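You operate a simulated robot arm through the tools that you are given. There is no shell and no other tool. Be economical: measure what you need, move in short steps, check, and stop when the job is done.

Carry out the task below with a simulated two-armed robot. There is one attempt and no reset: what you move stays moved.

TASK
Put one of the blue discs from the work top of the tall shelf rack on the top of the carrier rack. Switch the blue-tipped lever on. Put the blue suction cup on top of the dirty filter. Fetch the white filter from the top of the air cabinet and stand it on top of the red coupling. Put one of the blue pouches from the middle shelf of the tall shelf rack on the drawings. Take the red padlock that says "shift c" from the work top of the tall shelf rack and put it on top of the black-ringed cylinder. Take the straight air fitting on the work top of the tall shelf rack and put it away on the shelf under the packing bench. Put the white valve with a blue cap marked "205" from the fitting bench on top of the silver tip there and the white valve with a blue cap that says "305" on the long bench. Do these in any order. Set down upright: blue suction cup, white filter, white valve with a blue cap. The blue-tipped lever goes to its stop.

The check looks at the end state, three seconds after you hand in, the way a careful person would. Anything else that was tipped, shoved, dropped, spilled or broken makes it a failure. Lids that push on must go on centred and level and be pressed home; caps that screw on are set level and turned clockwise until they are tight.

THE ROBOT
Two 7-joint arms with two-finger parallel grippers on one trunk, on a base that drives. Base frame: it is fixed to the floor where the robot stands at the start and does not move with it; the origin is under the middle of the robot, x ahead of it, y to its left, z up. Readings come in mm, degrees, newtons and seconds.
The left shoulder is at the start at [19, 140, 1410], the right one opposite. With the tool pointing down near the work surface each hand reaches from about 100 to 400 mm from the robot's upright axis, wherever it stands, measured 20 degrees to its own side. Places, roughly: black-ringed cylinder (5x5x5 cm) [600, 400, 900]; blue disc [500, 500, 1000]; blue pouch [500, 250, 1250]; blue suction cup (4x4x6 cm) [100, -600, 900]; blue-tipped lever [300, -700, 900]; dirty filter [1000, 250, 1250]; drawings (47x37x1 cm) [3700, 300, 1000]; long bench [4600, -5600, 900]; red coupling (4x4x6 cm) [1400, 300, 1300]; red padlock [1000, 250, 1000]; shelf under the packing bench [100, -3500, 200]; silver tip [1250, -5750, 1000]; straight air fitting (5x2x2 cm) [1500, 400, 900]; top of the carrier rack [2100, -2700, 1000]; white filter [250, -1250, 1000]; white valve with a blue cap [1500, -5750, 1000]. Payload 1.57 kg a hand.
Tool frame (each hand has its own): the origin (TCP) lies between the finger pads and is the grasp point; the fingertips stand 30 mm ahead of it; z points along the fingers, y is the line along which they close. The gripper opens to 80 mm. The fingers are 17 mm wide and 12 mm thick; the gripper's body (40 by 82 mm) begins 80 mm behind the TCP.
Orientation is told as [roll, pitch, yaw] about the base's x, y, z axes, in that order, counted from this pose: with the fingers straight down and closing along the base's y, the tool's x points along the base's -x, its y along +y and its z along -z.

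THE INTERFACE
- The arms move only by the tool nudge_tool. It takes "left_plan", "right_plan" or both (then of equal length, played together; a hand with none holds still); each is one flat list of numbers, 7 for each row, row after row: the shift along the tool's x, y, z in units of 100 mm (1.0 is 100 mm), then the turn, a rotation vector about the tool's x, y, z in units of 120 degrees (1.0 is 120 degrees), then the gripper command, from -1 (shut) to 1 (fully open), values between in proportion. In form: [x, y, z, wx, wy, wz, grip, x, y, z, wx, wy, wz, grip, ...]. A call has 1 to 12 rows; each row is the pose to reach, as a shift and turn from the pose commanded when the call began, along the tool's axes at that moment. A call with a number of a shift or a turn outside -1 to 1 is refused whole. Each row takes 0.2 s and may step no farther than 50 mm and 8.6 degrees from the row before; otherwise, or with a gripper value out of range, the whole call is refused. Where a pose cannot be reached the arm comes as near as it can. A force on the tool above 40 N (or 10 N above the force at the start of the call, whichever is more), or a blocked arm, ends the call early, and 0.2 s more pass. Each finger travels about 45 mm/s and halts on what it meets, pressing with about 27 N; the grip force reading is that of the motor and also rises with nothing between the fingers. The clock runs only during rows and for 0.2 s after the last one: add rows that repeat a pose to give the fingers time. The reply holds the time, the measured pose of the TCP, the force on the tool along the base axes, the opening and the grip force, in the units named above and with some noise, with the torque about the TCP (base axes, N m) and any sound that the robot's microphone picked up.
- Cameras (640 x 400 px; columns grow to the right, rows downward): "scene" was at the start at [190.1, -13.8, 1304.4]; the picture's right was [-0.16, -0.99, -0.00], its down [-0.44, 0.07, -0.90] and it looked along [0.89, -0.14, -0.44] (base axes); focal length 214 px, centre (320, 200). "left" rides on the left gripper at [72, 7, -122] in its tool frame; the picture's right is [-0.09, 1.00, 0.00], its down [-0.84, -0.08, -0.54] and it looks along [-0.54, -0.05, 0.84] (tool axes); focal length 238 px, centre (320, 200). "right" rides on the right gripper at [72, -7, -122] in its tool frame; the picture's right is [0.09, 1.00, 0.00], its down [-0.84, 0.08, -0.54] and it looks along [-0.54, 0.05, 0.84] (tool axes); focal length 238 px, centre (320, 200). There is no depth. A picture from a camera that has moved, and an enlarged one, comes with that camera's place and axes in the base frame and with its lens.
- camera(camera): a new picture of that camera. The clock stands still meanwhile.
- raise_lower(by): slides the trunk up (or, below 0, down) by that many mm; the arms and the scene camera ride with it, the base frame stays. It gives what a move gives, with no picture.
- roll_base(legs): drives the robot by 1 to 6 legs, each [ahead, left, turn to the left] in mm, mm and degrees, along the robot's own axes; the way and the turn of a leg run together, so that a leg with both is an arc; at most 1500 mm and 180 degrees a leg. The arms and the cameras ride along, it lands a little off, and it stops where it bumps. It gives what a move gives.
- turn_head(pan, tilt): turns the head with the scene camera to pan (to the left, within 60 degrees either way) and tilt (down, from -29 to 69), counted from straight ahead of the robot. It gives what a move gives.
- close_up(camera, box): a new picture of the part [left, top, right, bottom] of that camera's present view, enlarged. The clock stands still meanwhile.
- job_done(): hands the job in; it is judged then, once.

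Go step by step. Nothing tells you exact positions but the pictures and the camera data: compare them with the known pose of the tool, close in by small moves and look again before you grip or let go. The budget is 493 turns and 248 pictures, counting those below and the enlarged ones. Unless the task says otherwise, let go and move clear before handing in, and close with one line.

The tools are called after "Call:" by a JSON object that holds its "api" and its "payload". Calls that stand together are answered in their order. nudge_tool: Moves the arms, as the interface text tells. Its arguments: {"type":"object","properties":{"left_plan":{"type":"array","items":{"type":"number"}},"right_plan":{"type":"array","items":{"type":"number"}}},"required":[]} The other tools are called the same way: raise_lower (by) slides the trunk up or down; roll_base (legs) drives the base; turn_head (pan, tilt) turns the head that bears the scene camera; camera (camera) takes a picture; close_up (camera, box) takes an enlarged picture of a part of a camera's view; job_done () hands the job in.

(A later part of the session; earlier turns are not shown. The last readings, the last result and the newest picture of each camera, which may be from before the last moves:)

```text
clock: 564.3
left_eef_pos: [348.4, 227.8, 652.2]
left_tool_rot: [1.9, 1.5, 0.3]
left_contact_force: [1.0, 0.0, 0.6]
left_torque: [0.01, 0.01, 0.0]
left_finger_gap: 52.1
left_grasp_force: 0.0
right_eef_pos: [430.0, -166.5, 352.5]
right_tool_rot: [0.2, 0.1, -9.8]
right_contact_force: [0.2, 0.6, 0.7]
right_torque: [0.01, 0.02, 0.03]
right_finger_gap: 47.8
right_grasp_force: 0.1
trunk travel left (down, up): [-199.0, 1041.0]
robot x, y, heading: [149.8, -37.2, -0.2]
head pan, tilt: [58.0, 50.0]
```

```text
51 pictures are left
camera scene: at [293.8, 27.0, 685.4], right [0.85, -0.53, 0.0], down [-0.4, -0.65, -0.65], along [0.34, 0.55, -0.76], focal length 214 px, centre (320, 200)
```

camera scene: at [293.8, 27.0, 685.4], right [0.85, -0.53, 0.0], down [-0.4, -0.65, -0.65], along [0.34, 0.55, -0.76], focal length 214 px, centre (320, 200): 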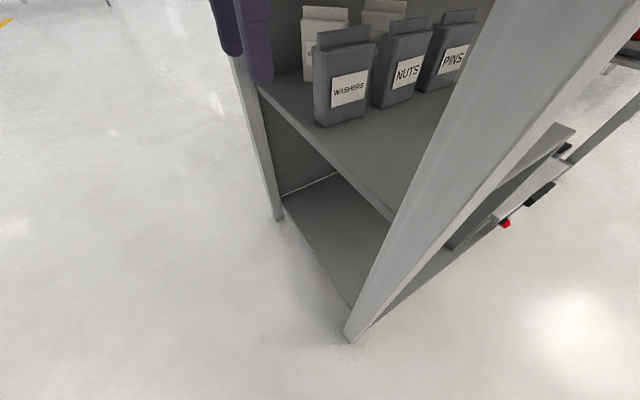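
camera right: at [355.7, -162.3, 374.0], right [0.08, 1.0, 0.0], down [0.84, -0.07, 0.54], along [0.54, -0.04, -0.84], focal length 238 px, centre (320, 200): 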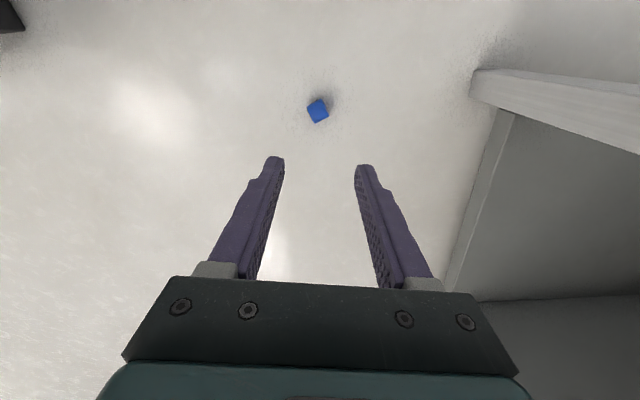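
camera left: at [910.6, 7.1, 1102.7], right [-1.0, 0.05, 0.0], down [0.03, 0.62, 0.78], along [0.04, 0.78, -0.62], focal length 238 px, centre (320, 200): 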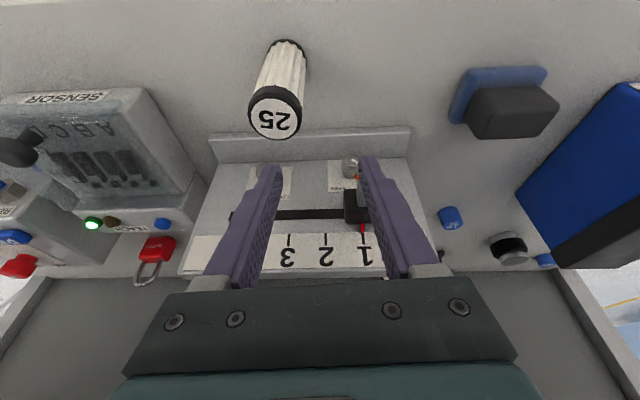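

Call:
{"api": "turn_head", "payload": {"pan": 0, "tilt": -20}}

Call:
{"api": "raise_lower", "payload": {"by": -100}}

Call:
{"api": "nudge_tool", "payload": {"left_plan": [-0.2, 0, -0.3, 0, 0, 0, 0.3, -0.2, 0, -0.7, 0, 0, 0, 0.3, -0.2, 0, -1, 0, 0, 0, 0.3]}}

Call:
{"api": "raise_lower", "payload": {"by": -100}}

```text
clock: 565.7
left_eef_pos: [349.6, 228.3, 650.8]
left_tool_rot: [1.9, 1.4, 0.4]
left_contact_force: [0.9, 0.8, -0.2]
left_torque: [0.0, 0.01, 0.0]
left_finger_gap: 52.4
left_grasp_force: 0.1
right_eef_pos: [431.0, -167.4, 353.5]
right_tool_rot: [0.2, 0.1, -9.8]
right_contact_force: [-0.5, -0.8, 0.6]
right_torque: [-0.01, 0.02, 0.0]
right_finger_gap: 47.9
right_grasp_force: 0.0
trunk travel left (down, up): [-199.0, 1041.0]
robot x, y, heading: [145.0, -44.7, 0.0]
head pan, tilt: [0.0, -20.0]
```

```text
clock: 567.2
left_eef_pos: [348.1, 227.7, 651.2]
left_tool_rot: [1.9, 1.5, 0.4]
left_contact_force: [-0.5, 0.2, -0.7]
left_torque: [-0.01, -0.01, 0.01]
left_finger_gap: 52.2
left_grasp_force: 0.0
right_eef_pos: [432.2, -166.1, 351.0]
right_tool_rot: [0.2, 0.0, -9.8]
right_contact_force: [-0.5, 0.2, -0.5]
right_torque: [0.01, -0.02, 0.01]
right_finger_gap: 48.0
right_grasp_force: 0.0
trunk travel left (down, up): [-199.0, 1041.0]
robot x, y, heading: [143.9, -41.9, 0.1]
head pan, tilt: [0.0, -20.0]
stopped: the arm was blocked; the commanded pose is now the measured one
```

```text
clock: 568.0
left_eef_pos: [290.0, 249.2, 675.3]
left_tool_rot: [8.7, 21.8, -2.9]
left_contact_force: [0.3, -0.3, 0.7]
left_torque: [0.03, 0.0, 0.0]
left_finger_gap: 51.9
left_grasp_force: 0.1
right_eef_pos: [412.7, -152.0, 348.8]
right_tool_rot: [0.6, 0.7, -9.4]
right_contact_force: [0.3, -0.1, 0.5]
right_torque: [0.02, -0.01, -0.01]
right_finger_gap: 48.0
right_grasp_force: 0.0
trunk travel left (down, up): [-199.0, 1041.0]
robot x, y, heading: [142.7, -39.0, 0.1]
head pan, tilt: [0.0, -20.0]
stopped in row 3 (left hand): the arm was blocked; the commanded pose is now the measured one
```

```text
clock: 569.5
left_eef_pos: [291.5, 249.3, 674.2]
left_tool_rot: [8.8, 21.6, -3.0]
left_contact_force: [0.2, -0.4, 0.0]
left_torque: [0.0, 0.0, 0.01]
left_finger_gap: 51.8
left_grasp_force: 0.0
right_eef_pos: [414.0, -150.8, 349.5]
right_tool_rot: [0.6, 0.4, -9.5]
right_contact_force: [0.0, 0.0, 0.4]
right_torque: [-0.02, -0.01, 0.01]
right_finger_gap: 48.3
right_grasp_force: 0.0
trunk travel left (down, up): [-199.0, 1041.0]
robot x, y, heading: [138.0, -39.9, 0.3]
head pan, tilt: [0.0, -20.0]
stopped: the arm was blocked; the commanded pose is now the measured one
```

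Call:
{"api": "roll_base", "payload": {"legs": [[-250, 0, 0]]}}

Call:
{"api": "raise_lower", "payload": {"by": -190}}

```text
clock: 571.3
left_eef_pos: [43.5, 235.0, 674.0]
left_tool_rot: [8.1, 21.4, -3.3]
left_contact_force: [0.2, -0.8, 0.1]
left_torque: [-0.01, 0.01, 0.0]
left_finger_gap: 51.9
left_grasp_force: 0.0
right_eef_pos: [168.9, -170.7, 351.0]
right_tool_rot: [0.1, 0.2, -9.6]
right_contact_force: [-0.1, -0.2, 0.1]
right_torque: [0.0, 0.01, 0.0]
right_finger_gap: 48.2
right_grasp_force: 0.0
trunk travel left (down, up): [-199.0, 1041.0]
robot x, y, heading: [-110.3, -41.1, 0.2]
head pan, tilt: [0.0, -20.0]
```

```text
clock: 573.4
left_eef_pos: [42.9, 234.4, 481.2]
left_tool_rot: [8.1, 21.6, -3.3]
left_contact_force: [-0.3, 0.2, -0.2]
left_torque: [-0.01, 0.03, 0.0]
left_finger_gap: 52.0
left_grasp_force: 0.0
right_eef_pos: [168.0, -171.6, 161.3]
right_tool_rot: [0.1, 0.2, -9.6]
right_contact_force: [-0.5, -1.4, -0.6]
right_torque: [0.02, -0.01, -0.01]
right_finger_gap: 48.2
right_grasp_force: 0.1
trunk travel left (down, up): [-9.0, 1231.0]
robot x, y, heading: [-107.1, -42.7, 0.2]
head pan, tilt: [0.0, -20.0]
```

Clear of the rack the trunk goes all the way down, so it was the left arm against the rack. I drive forward again at this height.

Call:
{"api": "roll_base", "payload": {"legs": [[262, 0, 0]]}}

Call:
{"api": "nudge_tool", "payload": {"right_plan": [0, 0, 0.3, 0, 0, 0, 0.2, 0, 0, 0.6, 0, 0, 0, 0.2]}}

Call:
{"api": "camera", "payload": {"camera": "right"}}

```text
clock: 575.3
left_eef_pos: [302.5, 234.8, 482.0]
left_tool_rot: [8.1, 21.6, -3.5]
left_contact_force: [0.0, -0.2, 0.2]
left_torque: [0.01, -0.02, 0.0]
left_finger_gap: 52.0
left_grasp_force: 0.2
right_eef_pos: [424.6, -171.0, 160.1]
right_tool_rot: [0.1, 0.3, -9.8]
right_contact_force: [-0.1, -0.2, 0.6]
right_torque: [0.02, 0.0, 0.01]
right_finger_gap: 48.0
right_grasp_force: 0.1
trunk travel left (down, up): [-9.0, 1231.0]
robot x, y, heading: [153.0, -38.5, 0.1]
head pan, tilt: [0.0, -20.0]
```

```text
clock: 575.9
left_eef_pos: [302.9, 235.2, 480.9]
left_tool_rot: [8.1, 21.6, -3.4]
left_contact_force: [-0.1, -0.3, 0.3]
left_torque: [-0.01, 0.01, 0.0]
left_finger_gap: 52.0
left_grasp_force: 0.0
right_eef_pos: [427.4, -169.8, 100.2]
right_tool_rot: [0.1, 0.2, -9.8]
right_contact_force: [0.3, 0.7, -0.5]
right_torque: [0.03, 0.0, 0.03]
right_finger_gap: 48.0
right_grasp_force: 0.0
trunk travel left (down, up): [-9.0, 1231.0]
robot x, y, heading: [153.1, -44.1, 0.0]
head pan, tilt: [0.0, -20.0]
```

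```text
50 pictures are left
camera right: at [354.6, -165.0, 221.9], right [0.08, 1.0, 0.0], down [0.84, -0.07, 0.54], along [0.54, -0.04, -0.84], focal length 238 px, centre (320, 200)
```

right: 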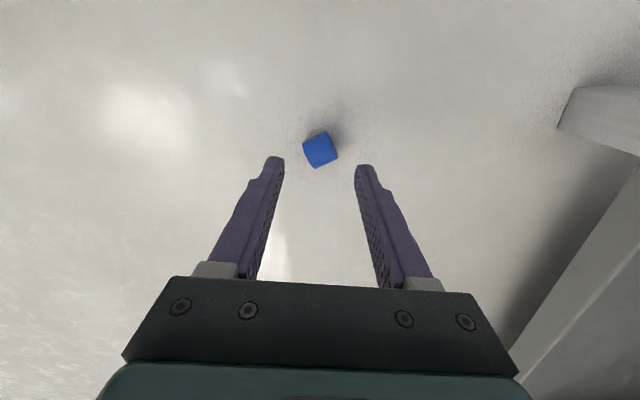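

Call:
{"api": "close_up", "payload": {"camera": "right", "box": [280, 110, 360, 180]}}

```text
5.71 times, centred on (320, 145) of right
camera zoom: at [354.6, -165.0, 221.9], right [0.08, 1.0, 0.0], down [0.84, -0.07, 0.54], along [0.54, -0.04, -0.84], focal length 1362 px, centre (320, 514)
```

zoom: 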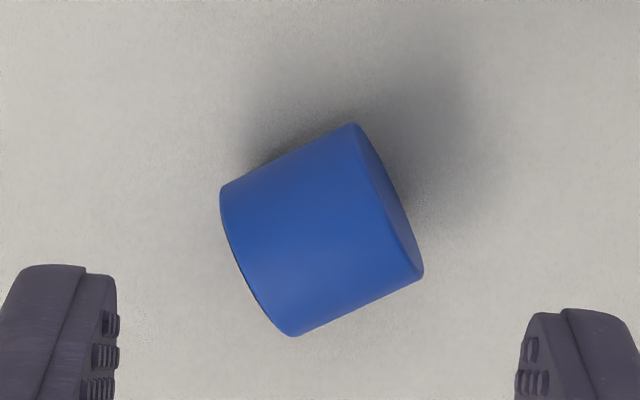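

Call:
{"api": "nudge_tool", "payload": {"right_plan": [-0.02, 0.01, 0.1, 0, 0, -0.07, 0.2, -0.04, 0.01, 0.2, 0, 0, -0.14, 0.2, -0.06, 0.01, 0.3, 0, 0, -0.21, 0.2, -0.06, 0.01, 0.4, 0, 0, -0.24, 0.2]}}

Call:
{"api": "close_up", "payload": {"camera": "right", "box": [240, 100, 400, 240]}}

```text
clock: 576.9
left_eef_pos: [302.5, 234.6, 482.1]
left_tool_rot: [8.0, 21.5, -3.5]
left_contact_force: [-0.8, 0.4, -0.5]
left_torque: [0.01, 0.04, 0.01]
left_finger_gap: 51.9
left_grasp_force: 0.0
right_eef_pos: [432.3, -169.5, 60.4]
right_tool_rot: [0.2, 0.2, 19.2]
right_contact_force: [0.3, 0.1, -1.1]
right_torque: [-0.01, 0.0, 0.0]
right_finger_gap: 47.9
right_grasp_force: 0.1
trunk travel left (down, up): [-9.0, 1231.0]
robot x, y, heading: [150.6, -43.3, -0.0]
head pan, tilt: [0.0, -20.0]
```

```text
2.86 times, centred on (320, 170) of right
camera zoom: at [366.7, -200.2, 181.7], right [-0.41, 0.91, 0.0], down [0.77, 0.35, 0.54], along [0.49, 0.23, -0.84], focal length 681 px, centre (320, 286)
```

zoom: 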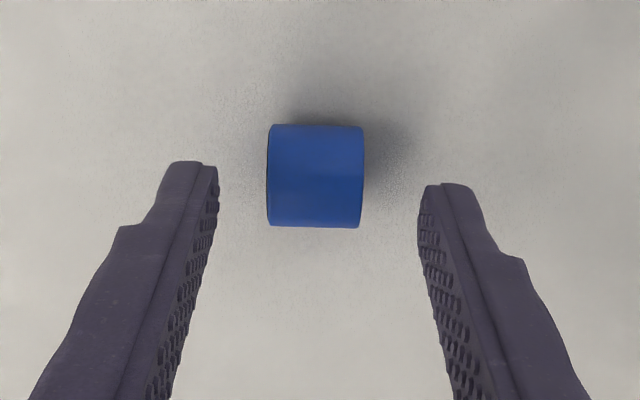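

Call:
{"api": "nudge_tool", "payload": {"right_plan": [0, -0.01, 0.13, 0, 0, 0, 0.2, 0, -0.01, 0.27, 0, 0, 0, 0.2, 0, -0.01, 0.27, 0, 0, 0, -0.4, 0, -0.01, 0.27, 0, 0, 0, -1, 0, -0.01, 0.27, 0, 0, 0, -1]}}

Call:
{"api": "nudge_tool", "payload": {"right_plan": [0, 0, -0.3, 0, 0, 0, -1, 0, 0, -0.7, 0, 0, 0, -1, 0, 0, -1, 0, 0, 0, -1]}}

Call:
{"api": "close_up", "payload": {"camera": "right", "box": [240, 100, 400, 240]}}

```text
clock: 578.1
left_eef_pos: [306.9, 233.9, 482.3]
left_tool_rot: [8.1, 21.4, -3.4]
left_contact_force: [-0.1, 0.6, -0.6]
left_torque: [-0.01, 0.05, 0.0]
left_finger_gap: 51.8
left_grasp_force: 0.0
right_eef_pos: [431.2, -172.5, 46.3]
right_tool_rot: [0.0, -0.1, 19.1]
right_contact_force: [1.1, 0.3, 23.5]
right_torque: [0.01, -0.06, 0.02]
right_finger_gap: 22.8
right_grasp_force: 25.6
right hand out of reach, approached as far as the arm can: row 2, 3, 4, 5
trunk travel left (down, up): [-9.0, 1231.0]
robot x, y, heading: [150.6, -44.9, -0.1]
head pan, tilt: [0.0, -20.0]
```

```text
clock: 578.9
left_eef_pos: [304.8, 233.9, 482.3]
left_tool_rot: [8.1, 21.5, -3.6]
left_contact_force: [-0.4, 0.7, 0.1]
left_torque: [0.04, -0.01, 0.01]
left_finger_gap: 51.7
left_grasp_force: 0.1
right_eef_pos: [428.1, -174.9, 144.3]
right_tool_rot: [0.0, 0.2, 19.1]
right_contact_force: [-0.7, -0.2, -0.5]
right_torque: [-0.01, -0.01, -0.03]
right_finger_gap: 22.2
right_grasp_force: 27.0
trunk travel left (down, up): [-9.0, 1231.0]
robot x, y, heading: [149.5, -34.5, -0.2]
head pan, tilt: [0.0, -20.0]
```

```text
2.86 times, centred on (320, 170) of right
camera zoom: at [361.8, -205.2, 265.9], right [-0.41, 0.91, 0.0], down [0.77, 0.35, 0.54], along [0.49, 0.22, -0.84], focal length 681 px, centre (320, 286)
```

zoom: 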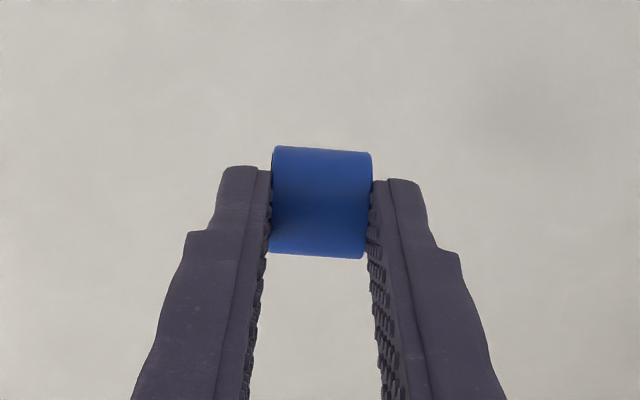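

The disc is held by its flat faces. I raise everything and return through the gap to the east side.

Call:
{"api": "raise_lower", "payload": {"by": 400}}

Call:
{"api": "nudge_tool", "payload": {"right_plan": [0, 0, -0.3, 0, 0, 0, -1, 0, 0, -0.65, 0, 0, 0, -1, 0, 0, -1, 0, 0, 0, -1]}}

Call:
{"api": "nudge_tool", "payload": {"right_plan": [0, 0, -0.3, 0, 0, 0, -1, 0, 0, -0.65, 0, 0, 0, -1, 0, 0, -1, 0, 0, 0, -1]}}

Call:
{"api": "roll_base", "payload": {"legs": [[-645, 0, 0], [0, -300, 0], [0, 0, -90]]}}

Call:
{"api": "raise_lower", "payload": {"by": 400}}

Call:
{"api": "raise_lower", "payload": {"by": 180}}

```text
clock: 582.9
left_eef_pos: [303.5, 233.3, 563.9]
left_tool_rot: [7.9, 21.7, -3.5]
left_contact_force: [-0.5, 0.5, 0.3]
left_torque: [0.01, -0.04, 0.0]
left_finger_gap: 52.0
left_grasp_force: 0.1
right_eef_pos: [427.4, -176.3, 227.0]
right_tool_rot: [0.1, 0.3, 19.0]
right_contact_force: [-0.8, 0.4, -1.2]
right_torque: [-0.03, 0.0, 0.04]
right_finger_gap: 22.5
right_grasp_force: 27.4
trunk travel left (down, up): [-92.0, 1148.0]
robot x, y, heading: [151.2, -40.6, -0.1]
head pan, tilt: [0.0, -20.0]
stopped: the arm was blocked; the commanded pose is now the measured one
```

```text
clock: 583.7
left_eef_pos: [303.1, 233.5, 563.6]
left_tool_rot: [8.0, 21.6, -3.5]
left_contact_force: [0.2, -0.6, -0.2]
left_torque: [0.01, 0.02, -0.01]
left_finger_gap: 51.9
left_grasp_force: 0.1
right_eef_pos: [426.5, -175.0, 327.2]
right_tool_rot: [0.0, 0.3, 19.0]
right_contact_force: [-0.7, 0.9, 0.5]
right_torque: [-0.03, 0.03, 0.01]
right_finger_gap: 22.7
right_grasp_force: 27.2
trunk travel left (down, up): [-92.0, 1148.0]
robot x, y, heading: [150.1, -38.3, 0.4]
head pan, tilt: [0.0, -20.0]
```

```text
clock: 584.5
left_eef_pos: [303.3, 233.5, 564.2]
left_tool_rot: [8.1, 21.6, -3.5]
left_contact_force: [-0.6, -0.3, 0.4]
left_torque: [0.01, 0.0, -0.02]
left_finger_gap: 52.0
left_grasp_force: 0.1
right_eef_pos: [427.6, -175.3, 425.8]
right_tool_rot: [0.1, 0.3, 19.0]
right_contact_force: [-0.4, 0.2, 0.6]
right_torque: [0.03, -0.01, 0.02]
right_finger_gap: 22.5
right_grasp_force: 27.1
trunk travel left (down, up): [-92.0, 1148.0]
robot x, y, heading: [155.1, -41.8, 0.1]
head pan, tilt: [0.0, -20.0]
```

```text
clock: 593.6
left_eef_pos: [-228.5, -489.1, 564.8]
left_tool_rot: [8.0, 21.5, -93.4]
left_contact_force: [0.1, -1.1, -0.6]
left_torque: [0.01, 0.0, -0.01]
left_finger_gap: 51.9
left_grasp_force: 0.0
right_eef_pos: [-637.9, -614.0, 426.9]
right_tool_rot: [0.1, 0.2, -70.9]
right_contact_force: [0.2, 0.8, -0.2]
right_torque: [0.01, -0.02, 0.01]
right_finger_gap: 22.6
right_grasp_force: 27.2
trunk travel left (down, up): [-92.0, 1148.0]
robot x, y, heading: [-503.2, -336.9, -90.0]
head pan, tilt: [0.0, -20.0]
```

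```text
clock: 597.4
left_eef_pos: [-228.7, -488.3, 965.3]
left_tool_rot: [8.2, 21.5, -93.4]
left_contact_force: [-0.7, 0.5, 0.0]
left_torque: [-0.03, -0.03, -0.02]
left_finger_gap: 52.0
left_grasp_force: 0.0
right_eef_pos: [-638.2, -613.0, 826.2]
right_tool_rot: [0.1, 0.2, -70.9]
right_contact_force: [-0.2, 0.4, -0.1]
right_torque: [-0.02, 0.01, -0.01]
right_finger_gap: 22.5
right_grasp_force: 27.5
trunk travel left (down, up): [-492.0, 748.0]
robot x, y, heading: [-504.8, -333.9, -90.1]
head pan, tilt: [0.0, -20.0]
```

```text
clock: 599.4
left_eef_pos: [-227.8, -488.4, 1145.2]
left_tool_rot: [8.2, 21.6, -93.4]
left_contact_force: [-0.1, -0.7, -0.6]
left_torque: [0.03, 0.0, 0.0]
left_finger_gap: 52.0
left_grasp_force: 0.0
right_eef_pos: [-637.9, -613.3, 1005.0]
right_tool_rot: [0.1, 0.2, -70.9]
right_contact_force: [-0.4, 0.0, -0.4]
right_torque: [0.01, 0.03, -0.05]
right_finger_gap: 22.3
right_grasp_force: 27.5
trunk travel left (down, up): [-672.0, 568.0]
robot x, y, heading: [-504.0, -335.9, -89.9]
head pan, tilt: [0.0, -20.0]
```

Call:
{"api": "raise_lower", "payload": {"by": 265}}

Call:
{"api": "roll_base", "payload": {"legs": [[4, 800, 0]]}}

Call:
{"api": "raise_lower", "payload": {"by": -130}}

Call:
{"api": "roll_base", "payload": {"legs": [[0, 660, 0], [250, 0, 0], [1100, 100, 0]]}}

```text
clock: 602.1
left_eef_pos: [-229.1, -488.0, 1408.9]
left_tool_rot: [8.1, 21.5, -93.4]
left_contact_force: [-0.5, 0.5, 0.5]
left_torque: [0.01, 0.04, 0.01]
left_finger_gap: 51.7
left_grasp_force: 0.0
right_eef_pos: [-637.0, -612.9, 1271.3]
right_tool_rot: [0.1, 0.1, -70.9]
right_contact_force: [0.0, 0.6, -0.6]
right_torque: [-0.04, -0.03, 0.0]
right_finger_gap: 22.1
right_grasp_force: 26.8
trunk travel left (down, up): [-937.0, 303.0]
robot x, y, heading: [-502.8, -335.1, -90.2]
head pan, tilt: [0.0, -20.0]
```

```text
clock: 606.4
left_eef_pos: [559.2, -495.6, 1409.9]
left_tool_rot: [8.1, 21.6, -93.7]
left_contact_force: [-0.5, 0.0, 0.4]
left_torque: [-0.01, 0.02, 0.01]
left_finger_gap: 51.9
left_grasp_force: 0.1
right_eef_pos: [150.2, -618.3, 1271.8]
right_tool_rot: [0.1, 0.2, -71.1]
right_contact_force: [0.3, -0.1, -0.4]
right_torque: [-0.03, -0.02, 0.02]
right_finger_gap: 22.5
right_grasp_force: 27.0
trunk travel left (down, up): [-937.0, 303.0]
robot x, y, heading: [285.1, -341.5, -90.3]
head pan, tilt: [0.0, -20.0]
```

```text
clock: 607.9
left_eef_pos: [558.5, -495.6, 1278.5]
left_tool_rot: [8.1, 21.5, -93.6]
left_contact_force: [0.3, 0.2, -0.6]
left_torque: [0.01, 0.02, 0.02]
left_finger_gap: 51.7
left_grasp_force: 0.0
right_eef_pos: [149.2, -618.4, 1141.1]
right_tool_rot: [0.1, 0.2, -71.2]
right_contact_force: [0.1, -0.4, -1.1]
right_torque: [-0.02, 0.0, -0.02]
right_finger_gap: 22.4
right_grasp_force: 27.3
trunk travel left (down, up): [-807.0, 433.0]
robot x, y, heading: [284.9, -346.8, -90.0]
head pan, tilt: [0.0, -20.0]
```

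```text
clock: 618.2
left_eef_pos: [1307.1, -1849.7, 1279.6]
left_tool_rot: [8.2, 21.6, -93.5]
left_contact_force: [-0.3, 0.4, -0.1]
left_torque: [-0.01, 0.0, -0.02]
left_finger_gap: 51.9
left_grasp_force: 0.1
right_eef_pos: [898.8, -1974.2, 1140.2]
right_tool_rot: [0.1, 0.3, -71.0]
right_contact_force: [-0.7, 0.5, -1.2]
right_torque: [-0.02, 0.01, 0.01]
right_finger_gap: 22.3
right_grasp_force: 27.3
trunk travel left (down, up): [-807.0, 433.0]
robot x, y, heading: [1034.5, -1697.9, -89.9]
head pan, tilt: [0.0, -20.0]
```

Call:
{"api": "turn_head", "payload": {"pan": 40, "tilt": 20}}

Call:
{"api": "camera", "payload": {"camera": "scene"}}

```text
clock: 619.3
left_eef_pos: [1308.3, -1849.6, 1279.7]
left_tool_rot: [8.0, 21.5, -93.4]
left_contact_force: [1.1, -0.2, -0.4]
left_torque: [0.02, 0.01, 0.02]
left_finger_gap: 52.0
left_grasp_force: 0.1
right_eef_pos: [898.4, -1974.1, 1140.2]
right_tool_rot: [0.1, 0.2, -70.9]
right_contact_force: [0.2, 0.0, 0.2]
right_torque: [0.02, 0.03, 0.0]
right_finger_gap: 22.5
right_grasp_force: 27.0
trunk travel left (down, up): [-807.0, 433.0]
robot x, y, heading: [1029.9, -1698.0, -89.9]
head pan, tilt: [40.0, 20.0]
```

```text
46 pictures are left
camera scene: at [1093.6, -1868.9, 1337.1], right [-0.77, -0.64, 0.0], down [-0.22, 0.26, -0.94], along [0.6, -0.72, -0.34], focal length 214 px, centre (320, 200)
```

scene: 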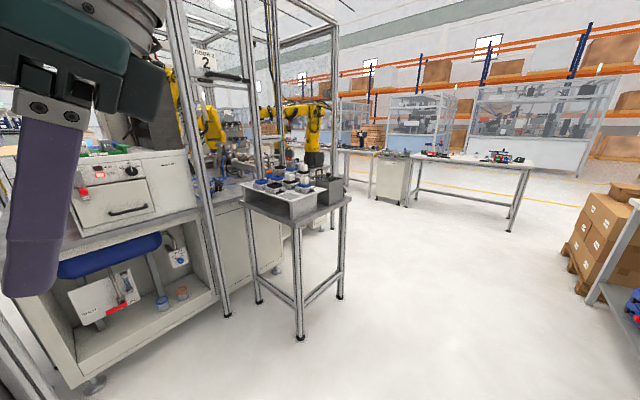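

Call:
{"api": "close_up", "payload": {"camera": "scene", "box": [225, 150, 365, 260]}}

```text
3.64 times, centred on (295, 205) of scene
camera zoom: at [1093.6, -1868.9, 1337.1], right [-0.77, -0.64, 0.0], down [-0.22, 0.26, -0.94], along [0.6, -0.72, -0.34], focal length 780 px, centre (411, 182)
```

zoom: 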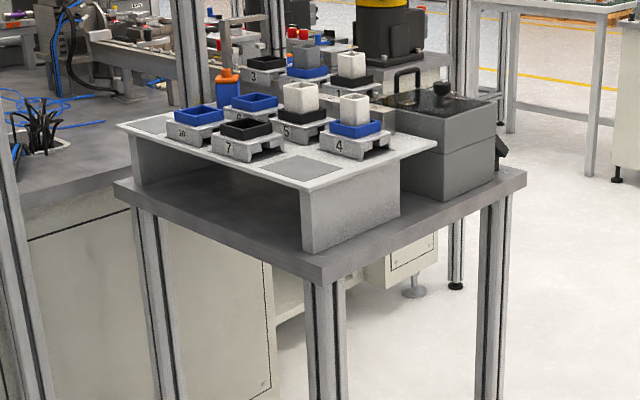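

The carrier rack stands on a small table, with a free marked square near its north-west corner, about (1918,-2600,965). I drive to its west side facing +x.

Call:
{"api": "roll_base", "payload": {"legs": [[765, 0, 0], [0, 0, 90], [480, 0, 0]]}}

Call:
{"api": "turn_head", "payload": {"pan": -15, "tilt": 40}}

Call:
{"api": "camera", "payload": {"camera": "scene"}}

Call:
{"api": "camera", "payload": {"camera": "right"}}

```text
clock: 629.7
left_eef_pos: [1665.5, -2183.9, 1280.4]
left_tool_rot: [8.0, 21.6, -3.1]
left_contact_force: [0.4, -0.3, 0.3]
left_torque: [0.0, -0.03, 0.01]
left_finger_gap: 52.1
left_grasp_force: 0.0
right_eef_pos: [1790.3, -2593.2, 1141.5]
right_tool_rot: [0.1, 0.2, 19.3]
right_contact_force: [-0.6, 0.5, -0.4]
right_torque: [0.0, 0.0, 0.01]
right_finger_gap: 22.5
right_grasp_force: 27.0
trunk travel left (down, up): [-807.0, 433.0]
robot x, y, heading: [1510.7, -2456.9, 0.2]
head pan, tilt: [40.0, 20.0]
```

```text
clock: 631.0
left_eef_pos: [1664.6, -2184.8, 1280.8]
left_tool_rot: [8.1, 21.6, -3.2]
left_contact_force: [0.6, 0.5, 0.2]
left_torque: [0.0, 0.03, 0.01]
left_finger_gap: 52.1
left_grasp_force: 0.1
right_eef_pos: [1790.6, -2592.7, 1140.5]
right_tool_rot: [0.1, 0.1, 19.4]
right_contact_force: [0.0, 0.1, -0.3]
right_torque: [0.0, 0.0, 0.01]
right_finger_gap: 22.6
right_grasp_force: 26.6
trunk travel left (down, up): [-807.0, 433.0]
robot x, y, heading: [1511.9, -2458.2, -0.1]
head pan, tilt: [-15.0, 40.0]
```

```text
44 pictures are left
camera scene: at [1695.7, -2482.0, 1305.7], right [-0.25, -0.97, 0.0], down [-0.62, 0.16, -0.77], along [0.74, -0.19, -0.64], focal length 214 px, centre (320, 200)
```

scene: 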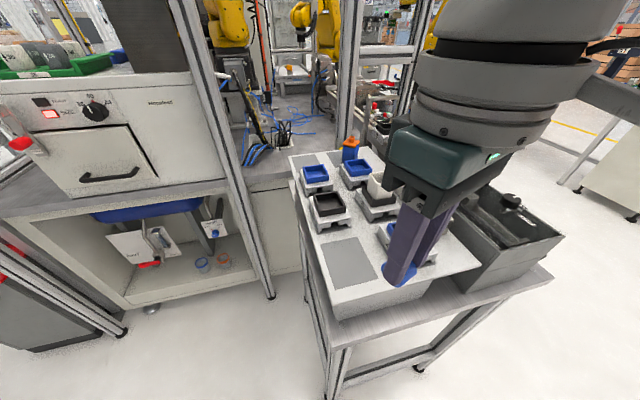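

```text
43 pictures are left
camera right: at [1725.6, -2623.1, 1263.1], right [-0.42, 0.91, 0.0], down [0.77, 0.35, 0.54], along [0.49, 0.23, -0.84], focal length 238 px, centre (320, 200)
```

right: 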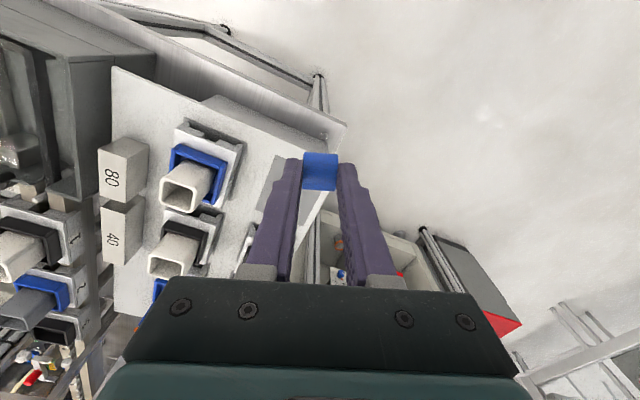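

Call:
{"api": "roll_base", "payload": {"legs": [[110, -6, 0]]}}

Call:
{"api": "raise_lower", "payload": {"by": -95}}

Call:
{"api": "camera", "payload": {"camera": "right"}}

```text
clock: 632.2
left_eef_pos: [1774.8, -2189.6, 1280.0]
left_tool_rot: [8.0, 21.6, -3.2]
left_contact_force: [0.5, -0.1, -0.4]
left_torque: [0.01, -0.01, 0.02]
left_finger_gap: 52.1
left_grasp_force: 0.2
right_eef_pos: [1898.3, -2598.8, 1140.2]
right_tool_rot: [0.1, 0.1, 19.3]
right_contact_force: [0.0, 0.0, -0.5]
right_torque: [-0.01, 0.04, 0.0]
right_finger_gap: 22.5
right_grasp_force: 27.1
trunk travel left (down, up): [-807.0, 433.0]
robot x, y, heading: [1625.4, -2467.5, 0.2]
head pan, tilt: [-15.0, 40.0]
```

```text
clock: 633.5
left_eef_pos: [1773.6, -2189.2, 1185.0]
left_tool_rot: [8.1, 21.6, -3.1]
left_contact_force: [-0.5, -0.7, -0.1]
left_torque: [-0.01, 0.0, 0.02]
left_finger_gap: 52.1
left_grasp_force: 0.1
right_eef_pos: [1899.5, -2599.3, 1047.0]
right_tool_rot: [0.1, 0.3, 19.3]
right_contact_force: [-0.8, -0.4, 0.0]
right_torque: [0.04, 0.03, -0.01]
right_finger_gap: 22.4
right_grasp_force: 27.1
trunk travel left (down, up): [-712.0, 528.0]
robot x, y, heading: [1618.2, -2462.3, 0.2]
head pan, tilt: [-15.0, 40.0]
```

```text
42 pictures are left
camera right: at [1834.4, -2628.6, 1168.1], right [-0.42, 0.91, 0.0], down [0.77, 0.35, 0.54], along [0.49, 0.23, -0.84], focal length 238 px, centre (320, 200)
```

right: 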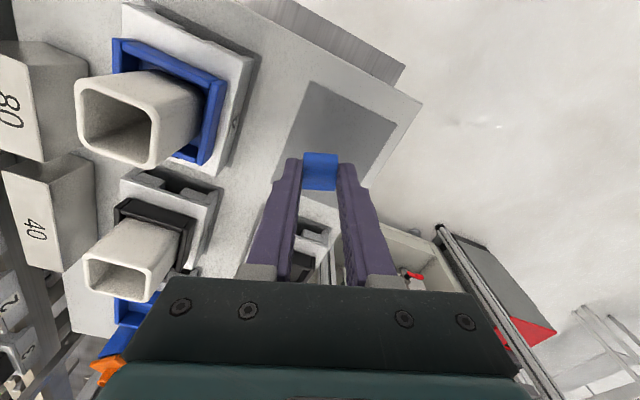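

Call:
{"api": "raise_lower", "payload": {"by": -30}}

Call:
{"api": "raise_lower", "payload": {"by": -5}}

Call:
{"api": "raise_lower", "payload": {"by": -5}}

```text
clock: 634.2
left_eef_pos: [1774.0, -2191.4, 1154.9]
left_tool_rot: [8.0, 21.6, -3.2]
left_contact_force: [0.1, 0.0, -0.5]
left_torque: [0.0, -0.01, 0.0]
left_finger_gap: 52.1
left_grasp_force: 0.0
right_eef_pos: [1900.7, -2598.4, 1016.6]
right_tool_rot: [0.1, 0.2, 19.5]
right_contact_force: [-3.4, 1.0, 15.9]
right_torque: [0.0, 0.11, 0.01]
right_finger_gap: 22.2
right_grasp_force: 26.9
trunk travel left (down, up): [-682.0, 558.0]
robot x, y, heading: [1623.7, -2468.6, 0.2]
head pan, tilt: [-15.0, 40.0]
```

```text
clock: 634.7
left_eef_pos: [1775.0, -2190.4, 1150.2]
left_tool_rot: [8.0, 21.5, -3.2]
left_contact_force: [1.0, 0.2, -0.5]
left_torque: [0.01, 0.01, -0.01]
left_finger_gap: 52.0
left_grasp_force: 0.0
right_eef_pos: [1900.8, -2598.5, 1011.7]
right_tool_rot: [0.2, 0.0, 19.2]
right_contact_force: [-3.1, 2.9, 24.9]
right_torque: [0.12, 0.06, 0.0]
right_finger_gap: 22.5
right_grasp_force: 27.4
trunk travel left (down, up): [-677.0, 563.0]
robot x, y, heading: [1620.7, -2465.7, 0.3]
head pan, tilt: [-15.0, 40.0]
```

```text
clock: 635.3
left_eef_pos: [1774.8, -2190.0, 1144.8]
left_tool_rot: [8.1, 21.5, -3.3]
left_contact_force: [0.7, -0.2, 0.3]
left_torque: [0.0, 0.01, -0.02]
left_finger_gap: 52.2
left_grasp_force: 0.0
right_eef_pos: [1901.0, -2598.5, 1007.0]
right_tool_rot: [0.2, 0.1, 19.3]
right_contact_force: [1.3, 2.5, 21.1]
right_torque: [0.17, -0.03, 0.01]
right_finger_gap: 22.3
right_grasp_force: 27.1
trunk travel left (down, up): [-672.0, 568.0]
robot x, y, heading: [1622.2, -2463.5, -0.0]
head pan, tilt: [-15.0, 40.0]
```

Call:
{"api": "nudge_tool", "payload": {"right_plan": [0, 0, 0, 0, 0, 0, -0.4, 0, 0, 0, 0, 0, 0, -0.34, 0, 0, -0.05, 0, 0, 0, -0.34, 0, 0, -0.1, 0, 0, 0, -0.34]}}

Call:
{"api": "close_up", "payload": {"camera": "right", "box": [240, 100, 400, 240]}}

```text
clock: 636.3
left_eef_pos: [1773.6, -2189.8, 1145.1]
left_tool_rot: [8.1, 21.6, -3.2]
left_contact_force: [0.1, 0.0, 0.2]
left_torque: [-0.01, 0.02, -0.04]
left_finger_gap: 52.1
left_grasp_force: 0.1
right_eef_pos: [1900.2, -2599.3, 1015.7]
right_tool_rot: [0.2, 0.4, 19.4]
right_contact_force: [0.7, 0.4, -0.6]
right_torque: [-0.01, 0.0, 0.0]
right_finger_gap: 26.4
right_grasp_force: 0.2
trunk travel left (down, up): [-672.0, 568.0]
robot x, y, heading: [1622.2, -2460.9, 0.3]
head pan, tilt: [-15.0, 40.0]
```

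```text
2.86 times, centred on (320, 170) of right
camera zoom: at [1834.2, -2628.6, 1138.2], right [-0.42, 0.91, 0.0], down [0.77, 0.35, 0.54], along [0.49, 0.23, -0.84], focal length 681 px, centre (320, 286)
```

zoom: 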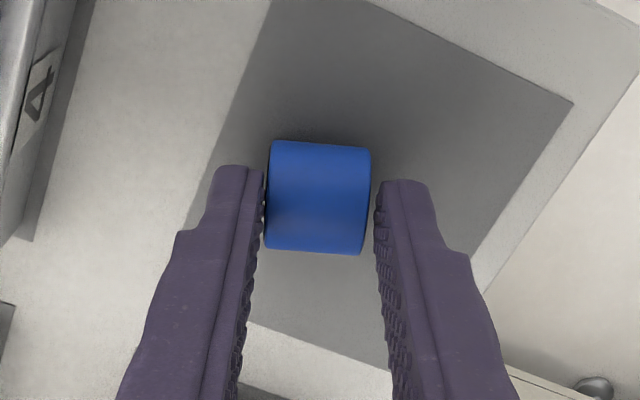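

The disc rests still on the marked square. I open and lift straight up.

Call:
{"api": "nudge_tool", "payload": {"right_plan": [0, 0, 0, 0, 0, 0, -0.1, 0, 0, 0, 0, 0, 0, 0.2, 0, 0, -0.1, 0, 0, 0, 0.2, 0, 0, -0.5, 0, 0, 0, 0.2, 0, 0, -0.95, 0, 0, 0, 0.2]}}

Call:
{"api": "close_up", "payload": {"camera": "right", "box": [220, 60, 420, 220]}}

```text
clock: 637.5
left_eef_pos: [1773.6, -2190.1, 1144.6]
left_tool_rot: [8.1, 21.6, -3.2]
left_contact_force: [0.3, -0.5, -0.5]
left_torque: [0.0, 0.05, -0.01]
left_finger_gap: 52.1
left_grasp_force: 0.1
right_eef_pos: [1901.1, -2598.5, 1109.5]
right_tool_rot: [0.1, 0.2, 19.3]
right_contact_force: [0.7, 0.2, -0.5]
right_torque: [0.01, 0.04, 0.0]
right_finger_gap: 47.9
right_grasp_force: 0.0
trunk travel left (down, up): [-672.0, 568.0]
robot x, y, heading: [1618.7, -2463.9, 0.2]
head pan, tilt: [-15.0, 40.0]
```

```text
2.50 times, centred on (320, 140) of right
camera zoom: at [1835.3, -2628.3, 1232.2], right [-0.42, 0.91, 0.0], down [0.77, 0.35, 0.54], along [0.49, 0.23, -0.84], focal length 596 px, centre (320, 350)
```

zoom: 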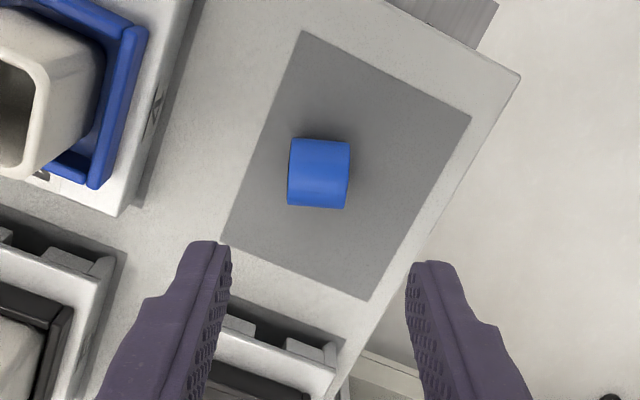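

The disc stays put. Next the straight air fitting at the rack: I back off, reshape the right hand, and drive north.

Call:
{"api": "roll_base", "payload": {"legs": [[-430, 0, 0]]}}

Call:
{"api": "nudge_tool", "payload": {"right_plan": [0, 0, -0.3, 0, 0, 0.055, 0.6, 0, 0, -0.6, 0, 0, 0.11, 1, 0, 0, -0.9, 0, 0, 0.16, 1]}}

Call:
{"api": "nudge_tool", "payload": {"right_plan": [-0.2, 0.1, 0, 0, -0.06, 0, 1, -0.4, 0.2, 0, 0, -0.12, 0, 1, -0.6, 0.3, 0, 0, -0.18, 0, 1, -0.8, 0.4, 0, 0, -0.24, 0, 1, -1, 0.45, 0, 0, -0.29, 0, 1]}}

Call:
{"api": "nudge_tool", "payload": {"right_plan": [-0.3, 0, 0.2, 0, 0, 0, 1, -0.6, 0, 0.4, 0, 0, 0, 1, -0.8, 0, 0.55, 0, 0, 0, 1]}}

Call:
{"api": "roll_base", "payload": {"legs": [[0, 0, 90], [1400, 0, 0], [480, -60, 0]]}}

```text
clock: 640.1
left_eef_pos: [1348.0, -2191.3, 1144.6]
left_tool_rot: [8.0, 21.7, -3.2]
left_contact_force: [0.1, -0.5, 0.7]
left_torque: [0.02, -0.01, -0.02]
left_finger_gap: 51.9
left_grasp_force: 0.0
right_eef_pos: [1474.5, -2599.4, 1109.5]
right_tool_rot: [0.2, 0.2, 19.3]
right_contact_force: [-0.7, -0.8, 0.0]
right_torque: [0.0, 0.02, -0.01]
right_finger_gap: 48.0
right_grasp_force: 0.0
trunk travel left (down, up): [-672.0, 568.0]
robot x, y, heading: [1194.9, -2471.4, 0.1]
head pan, tilt: [-15.0, 40.0]
```

```text
clock: 641.0
left_eef_pos: [1347.7, -2191.6, 1144.9]
left_tool_rot: [8.0, 21.7, -3.4]
left_contact_force: [-0.5, 0.5, 0.3]
left_torque: [-0.05, -0.01, 0.01]
left_finger_gap: 52.0
left_grasp_force: 0.0
right_eef_pos: [1455.8, -2612.8, 1153.5]
right_tool_rot: [-6.5, 9.0, -0.4]
right_contact_force: [0.1, 0.6, 0.4]
right_torque: [-0.01, 0.0, -0.03]
right_finger_gap: 80.0
right_grasp_force: 0.1
trunk travel left (down, up): [-672.0, 568.0]
robot x, y, heading: [1196.9, -2464.9, 0.4]
head pan, tilt: [-15.0, 40.0]
stopped in row 3 (right hand): the arm was blocked; the commanded pose is now the measured one
```

```text
clock: 642.2
left_eef_pos: [1347.3, -2192.7, 1144.8]
left_tool_rot: [8.1, 21.7, -3.2]
left_contact_force: [0.0, -0.2, -0.2]
left_torque: [0.01, 0.01, -0.02]
left_finger_gap: 51.8
left_grasp_force: 0.1
right_eef_pos: [1555.5, -2568.9, 1134.6]
right_tool_rot: [-7.0, -25.9, 3.7]
right_contact_force: [0.5, -0.7, -0.5]
right_torque: [0.02, 0.02, 0.03]
right_finger_gap: 80.0
right_grasp_force: 0.1
trunk travel left (down, up): [-672.0, 568.0]
robot x, y, heading: [1194.1, -2466.7, 0.5]
head pan, tilt: [-15.0, 40.0]
```

```text
clock: 643.0
left_eef_pos: [1347.2, -2191.8, 1144.6]
left_tool_rot: [8.1, 21.6, -3.3]
left_contact_force: [0.5, -0.2, 0.2]
left_torque: [-0.02, 0.01, -0.02]
left_finger_gap: 52.0
left_grasp_force: 0.0
right_eef_pos: [1651.6, -2568.2, 1118.7]
right_tool_rot: [-7.0, -25.8, 3.8]
right_contact_force: [-0.1, 0.1, 0.7]
right_torque: [-0.02, 0.01, -0.01]
right_finger_gap: 79.9
right_grasp_force: 0.0
trunk travel left (down, up): [-672.0, 568.0]
robot x, y, heading: [1196.0, -2467.2, 0.2]
head pan, tilt: [-15.0, 40.0]
```

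```text
clock: 651.1
left_eef_pos: [890.7, -1516.9, 1146.6]
left_tool_rot: [8.8, 21.8, 87.7]
left_contact_force: [1.1, -0.7, 0.4]
left_torque: [0.01, 0.0, -0.02]
left_finger_gap: 51.9
left_grasp_force: 0.1
right_eef_pos: [1265.1, -1209.0, 1115.7]
right_tool_rot: [-6.1, -25.6, 93.9]
right_contact_force: [-0.8, 0.3, -0.2]
right_torque: [0.02, -0.02, 0.04]
right_finger_gap: 79.8
right_grasp_force: 0.0
trunk travel left (down, up): [-672.0, 568.0]
robot x, y, heading: [1179.6, -1665.5, 91.3]
head pan, tilt: [-15.0, 40.0]
stopped in leg 2: the robot was blocked; the commanded pose is now the measured one
```

Call:
{"api": "roll_base", "payload": {"legs": [[-20, 0, -1], [0, 140, 0], [1080, 0, 0]]}}

Call:
{"api": "nudge_tool", "payload": {"right_plan": [0, 0, 0, -0.03, -0.04, 0.01, 1, -0.05, 0, 0.1, -0.055, -0.08, 0.03, 1]}}

Call:
{"api": "turn_head", "payload": {"pan": -20, "tilt": 25}}

Call:
{"api": "camera", "payload": {"camera": "scene"}}

```text
clock: 658.0
left_eef_pos: [770.8, -441.4, 1145.4]
left_tool_rot: [8.0, 21.6, 86.3]
left_contact_force: [0.9, -0.9, -1.1]
left_torque: [0.03, 0.02, 0.02]
left_finger_gap: 51.9
left_grasp_force: 0.0
right_eef_pos: [1150.2, -139.5, 1119.7]
right_tool_rot: [-7.0, -25.7, 93.1]
right_contact_force: [0.8, 0.0, 0.2]
right_torque: [-0.03, 0.02, 0.0]
right_finger_gap: 80.1
right_grasp_force: 0.0
trunk travel left (down, up): [-672.0, 568.0]
robot x, y, heading: [1046.8, -599.9, 89.9]
head pan, tilt: [-15.0, 40.0]
```

```text
clock: 658.5
left_eef_pos: [770.5, -441.9, 1144.7]
left_tool_rot: [8.0, 21.6, 86.3]
left_contact_force: [0.6, -0.9, -0.3]
left_torque: [-0.02, 0.0, -0.03]
left_finger_gap: 52.0
left_grasp_force: 0.1
right_eef_pos: [1150.8, -129.4, 1112.7]
right_tool_rot: [1.6, -35.5, 89.6]
right_contact_force: [-0.8, -0.2, 0.9]
right_torque: [-0.04, 0.04, 0.03]
right_finger_gap: 80.2
right_grasp_force: 0.1
trunk travel left (down, up): [-672.0, 568.0]
robot x, y, heading: [1043.6, -593.2, 89.7]
head pan, tilt: [-15.0, 40.0]
```

```text
clock: 659.3
left_eef_pos: [770.5, -440.1, 1143.7]
left_tool_rot: [8.0, 21.6, 86.3]
left_contact_force: [0.0, 0.1, 0.7]
left_torque: [0.0, 0.01, 0.02]
left_finger_gap: 52.0
left_grasp_force: 0.0
right_eef_pos: [1150.5, -130.0, 1112.8]
right_tool_rot: [1.4, -35.5, 89.5]
right_contact_force: [0.4, -0.4, -0.7]
right_torque: [-0.01, -0.01, 0.0]
right_finger_gap: 80.2
right_grasp_force: 0.1
trunk travel left (down, up): [-672.0, 568.0]
robot x, y, heading: [1048.3, -591.5, 89.9]
head pan, tilt: [-20.0, 25.0]
```

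```text
39 pictures are left
camera scene: at [1077.5, -409.6, 1193.9], right [0.94, -0.34, 0.0], down [-0.15, -0.4, -0.91], along [0.31, 0.85, -0.42], focal length 214 px, centre (320, 200)
```

scene: 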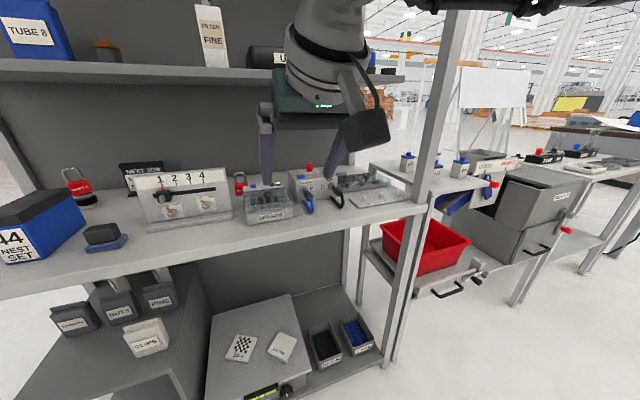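

Call:
{"api": "roll_base", "payload": {"legs": [[0, -300, 0], [290, 0, 0]]}}

Call:
{"api": "raise_lower", "payload": {"by": -60}}

Call:
{"api": "camera", "payload": {"camera": "right"}}

```text
clock: 663.0
left_eef_pos: [1071.0, -154.5, 1144.2]
left_tool_rot: [8.0, 21.6, 86.3]
left_contact_force: [0.3, 0.1, -0.1]
left_torque: [0.0, -0.01, 0.04]
left_finger_gap: 52.1
left_grasp_force: 0.1
right_eef_pos: [1452.1, 155.3, 1112.5]
right_tool_rot: [1.5, -35.5, 89.5]
right_contact_force: [0.3, 0.6, -0.1]
right_torque: [-0.02, 0.03, -0.01]
right_finger_gap: 80.2
right_grasp_force: 0.0
trunk travel left (down, up): [-672.0, 568.0]
robot x, y, heading: [1346.3, -308.9, 89.8]
head pan, tilt: [-20.0, 25.0]
```

```text
clock: 664.0
left_eef_pos: [1071.8, -155.4, 1084.3]
left_tool_rot: [8.0, 21.6, 86.3]
left_contact_force: [-0.3, -0.3, 0.2]
left_torque: [-0.02, 0.0, 0.01]
left_finger_gap: 51.7
left_grasp_force: 0.1
right_eef_pos: [1451.2, 155.3, 1051.2]
right_tool_rot: [1.5, -35.5, 89.5]
right_contact_force: [0.3, 0.6, -0.9]
right_torque: [-0.01, -0.01, 0.04]
right_finger_gap: 80.2
right_grasp_force: 0.1
trunk travel left (down, up): [-612.0, 628.0]
robot x, y, heading: [1346.5, -307.4, 89.8]
head pan, tilt: [-20.0, 25.0]
```

```text
38 pictures are left
camera right: at [1459.9, 25.6, 1109.6], right [-1.0, -0.08, -0.03], down [-0.06, 0.37, 0.93], along [-0.06, 0.93, -0.37], focal length 238 px, centre (320, 200)
```

right: 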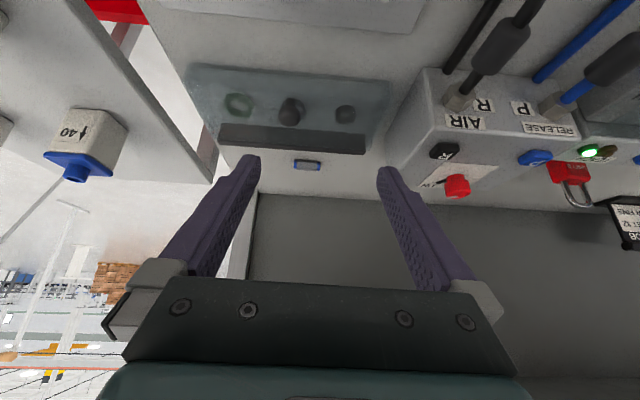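

Call:
{"api": "roll_base", "payload": {"legs": [[108, -8, 0]]}}

Call:
{"api": "raise_lower", "payload": {"by": -64}}

Call:
{"api": "nudge_tool", "payload": {"right_plan": [-0.12, 0, 0.2, 0, 0, 0, 1, -0.25, 0, 0.45, 0, 0, 0, 1]}}

Call:
{"api": "camera", "payload": {"camera": "right"}}

```text
clock: 664.9
left_eef_pos: [1075.0, -123.1, 1081.8]
left_tool_rot: [8.0, 22.3, 85.7]
left_contact_force: [0.2, 0.4, -0.2]
left_torque: [0.0, -0.02, 0.02]
left_finger_gap: 52.3
left_grasp_force: 0.0
right_eef_pos: [1447.6, 178.0, 1053.5]
right_tool_rot: [1.9, -35.8, 90.7]
right_contact_force: [-0.7, 0.8, 0.1]
right_torque: [-0.01, 0.0, 0.01]
right_finger_gap: 80.0
right_grasp_force: 0.0
trunk travel left (down, up): [-612.0, 628.0]
robot x, y, heading: [1347.0, -271.0, 89.0]
head pan, tilt: [-20.0, 25.0]
stopped in leg 1: the robot was blocked; the commanded pose is now the measured one
```

```text
clock: 665.9
left_eef_pos: [1071.5, -124.4, 1019.7]
left_tool_rot: [8.0, 22.4, 85.8]
left_contact_force: [-0.5, -1.2, -0.7]
left_torque: [0.07, -0.01, 0.02]
left_finger_gap: 52.1
left_grasp_force: 0.1
right_eef_pos: [1442.4, 181.2, 994.6]
right_tool_rot: [2.6, -36.5, 90.9]
right_contact_force: [0.2, -0.3, -0.2]
right_torque: [0.03, -0.02, -0.01]
right_finger_gap: 79.9
right_grasp_force: 0.0
trunk travel left (down, up): [-548.0, 692.0]
robot x, y, heading: [1346.8, -266.6, 89.2]
head pan, tilt: [-20.0, 25.0]
```

```text
clock: 666.5
left_eef_pos: [1075.2, -139.3, 1015.1]
left_tool_rot: [8.0, 23.2, 85.4]
left_contact_force: [0.7, 0.8, 0.8]
left_torque: [-0.02, 0.0, 0.0]
left_finger_gap: 52.0
left_grasp_force: 0.1
right_eef_pos: [1437.8, 201.4, 986.2]
right_tool_rot: [2.8, -37.6, 91.6]
right_contact_force: [0.5, -0.2, -0.1]
right_torque: [0.0, 0.0, -0.03]
right_finger_gap: 80.3
right_grasp_force: 0.0
trunk travel left (down, up): [-548.0, 692.0]
robot x, y, heading: [1348.5, -272.2, 89.0]
head pan, tilt: [-20.0, 25.0]
stopped in row 2 (right hand): the force on the tool passed its limit at 280 N (the readings are from after the stop); the commanded pose is now the measured one
```

```text
37 pictures are left
camera right: at [1454.2, 70.2, 1038.3], right [-0.99, -0.13, -0.02], down [-0.06, 0.33, 0.94], along [-0.12, 0.94, -0.33], focal length 238 px, centre (320, 200)
```

right: 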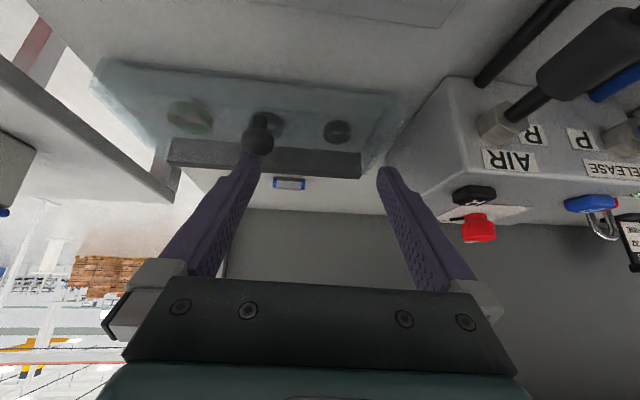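

A finger met the knob on the panel, and the base met the neighbouring bench's drawer. I rise and back off, then come in with the base further left and the hand reaching further right.

Call:
{"api": "raise_lower", "payload": {"by": 80}}

Call:
{"api": "roll_base", "payload": {"legs": [[-120, 0, 1], [0, 110, 0]]}}

Call:
{"api": "nudge_tool", "payload": {"right_plan": [0, -0.3, 0, 0.01, 0.01, 0.01, 1, 0, -0.6, 0, 0.02, 0.02, 0.02, 1, 0, -0.95, 0, 0.02, 0.02, 0.02, 1]}}

Call:
{"api": "camera", "payload": {"camera": "right"}}

```text
clock: 667.7
left_eef_pos: [1063.9, -135.4, 1100.7]
left_tool_rot: [8.8, 23.2, 86.0]
left_contact_force: [-0.2, -0.3, 0.1]
left_torque: [-0.01, 0.0, -0.05]
left_finger_gap: 51.8
left_grasp_force: 0.0
right_eef_pos: [1423.3, 201.7, 1055.6]
right_tool_rot: [3.4, -36.2, 91.7]
right_contact_force: [-0.6, 0.6, 0.7]
right_torque: [0.03, -0.01, 0.02]
right_finger_gap: 80.1
right_grasp_force: 0.1
trunk travel left (down, up): [-628.0, 612.0]
robot x, y, heading: [1343.5, -271.3, 88.9]
head pan, tilt: [-20.0, 25.0]
```

```text
clock: 669.7
left_eef_pos: [963.3, -238.4, 1102.3]
left_tool_rot: [8.0, 21.6, 86.6]
left_contact_force: [0.5, 0.1, 0.6]
left_torque: [-0.02, -0.01, 0.0]
left_finger_gap: 51.9
left_grasp_force: 0.0
right_eef_pos: [1323.0, 111.0, 1079.5]
right_tool_rot: [2.6, -38.8, 92.3]
right_contact_force: [0.1, 0.2, 1.0]
right_torque: [0.0, -0.01, -0.01]
right_finger_gap: 80.2
right_grasp_force: 0.0
trunk travel left (down, up): [-628.0, 612.0]
robot x, y, heading: [1236.8, -386.7, 90.2]
head pan, tilt: [-20.0, 25.0]
```

```text
clock: 670.5
left_eef_pos: [963.9, -237.6, 1100.0]
left_tool_rot: [8.1, 21.6, 86.6]
left_contact_force: [0.4, 0.0, 0.0]
left_torque: [-0.02, 0.0, 0.01]
left_finger_gap: 51.9
left_grasp_force: 0.0
right_eef_pos: [1417.7, 117.6, 1076.7]
right_tool_rot: [1.9, -36.4, 89.4]
right_contact_force: [0.4, 0.5, 0.9]
right_torque: [0.03, 0.02, 0.01]
right_finger_gap: 79.7
right_grasp_force: 0.1
trunk travel left (down, up): [-628.0, 612.0]
robot x, y, heading: [1235.7, -391.5, 90.2]
head pan, tilt: [-20.0, 25.0]
```

```text
36 pictures are left
camera right: at [1426.3, -12.0, 1131.8], right [-1.0, -0.08, -0.03], down [-0.06, 0.35, 0.93], along [-0.07, 0.93, -0.35], focal length 238 px, centre (320, 200)
```

right: 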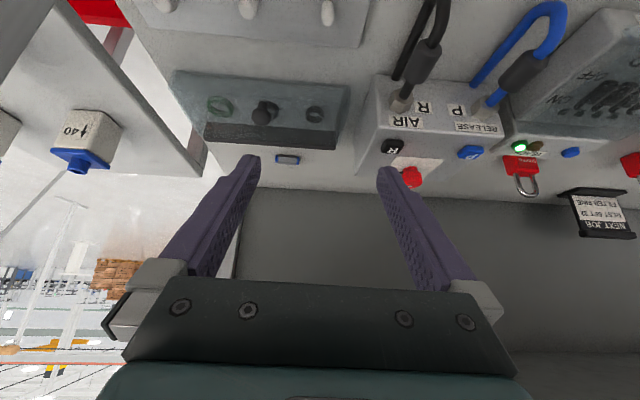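

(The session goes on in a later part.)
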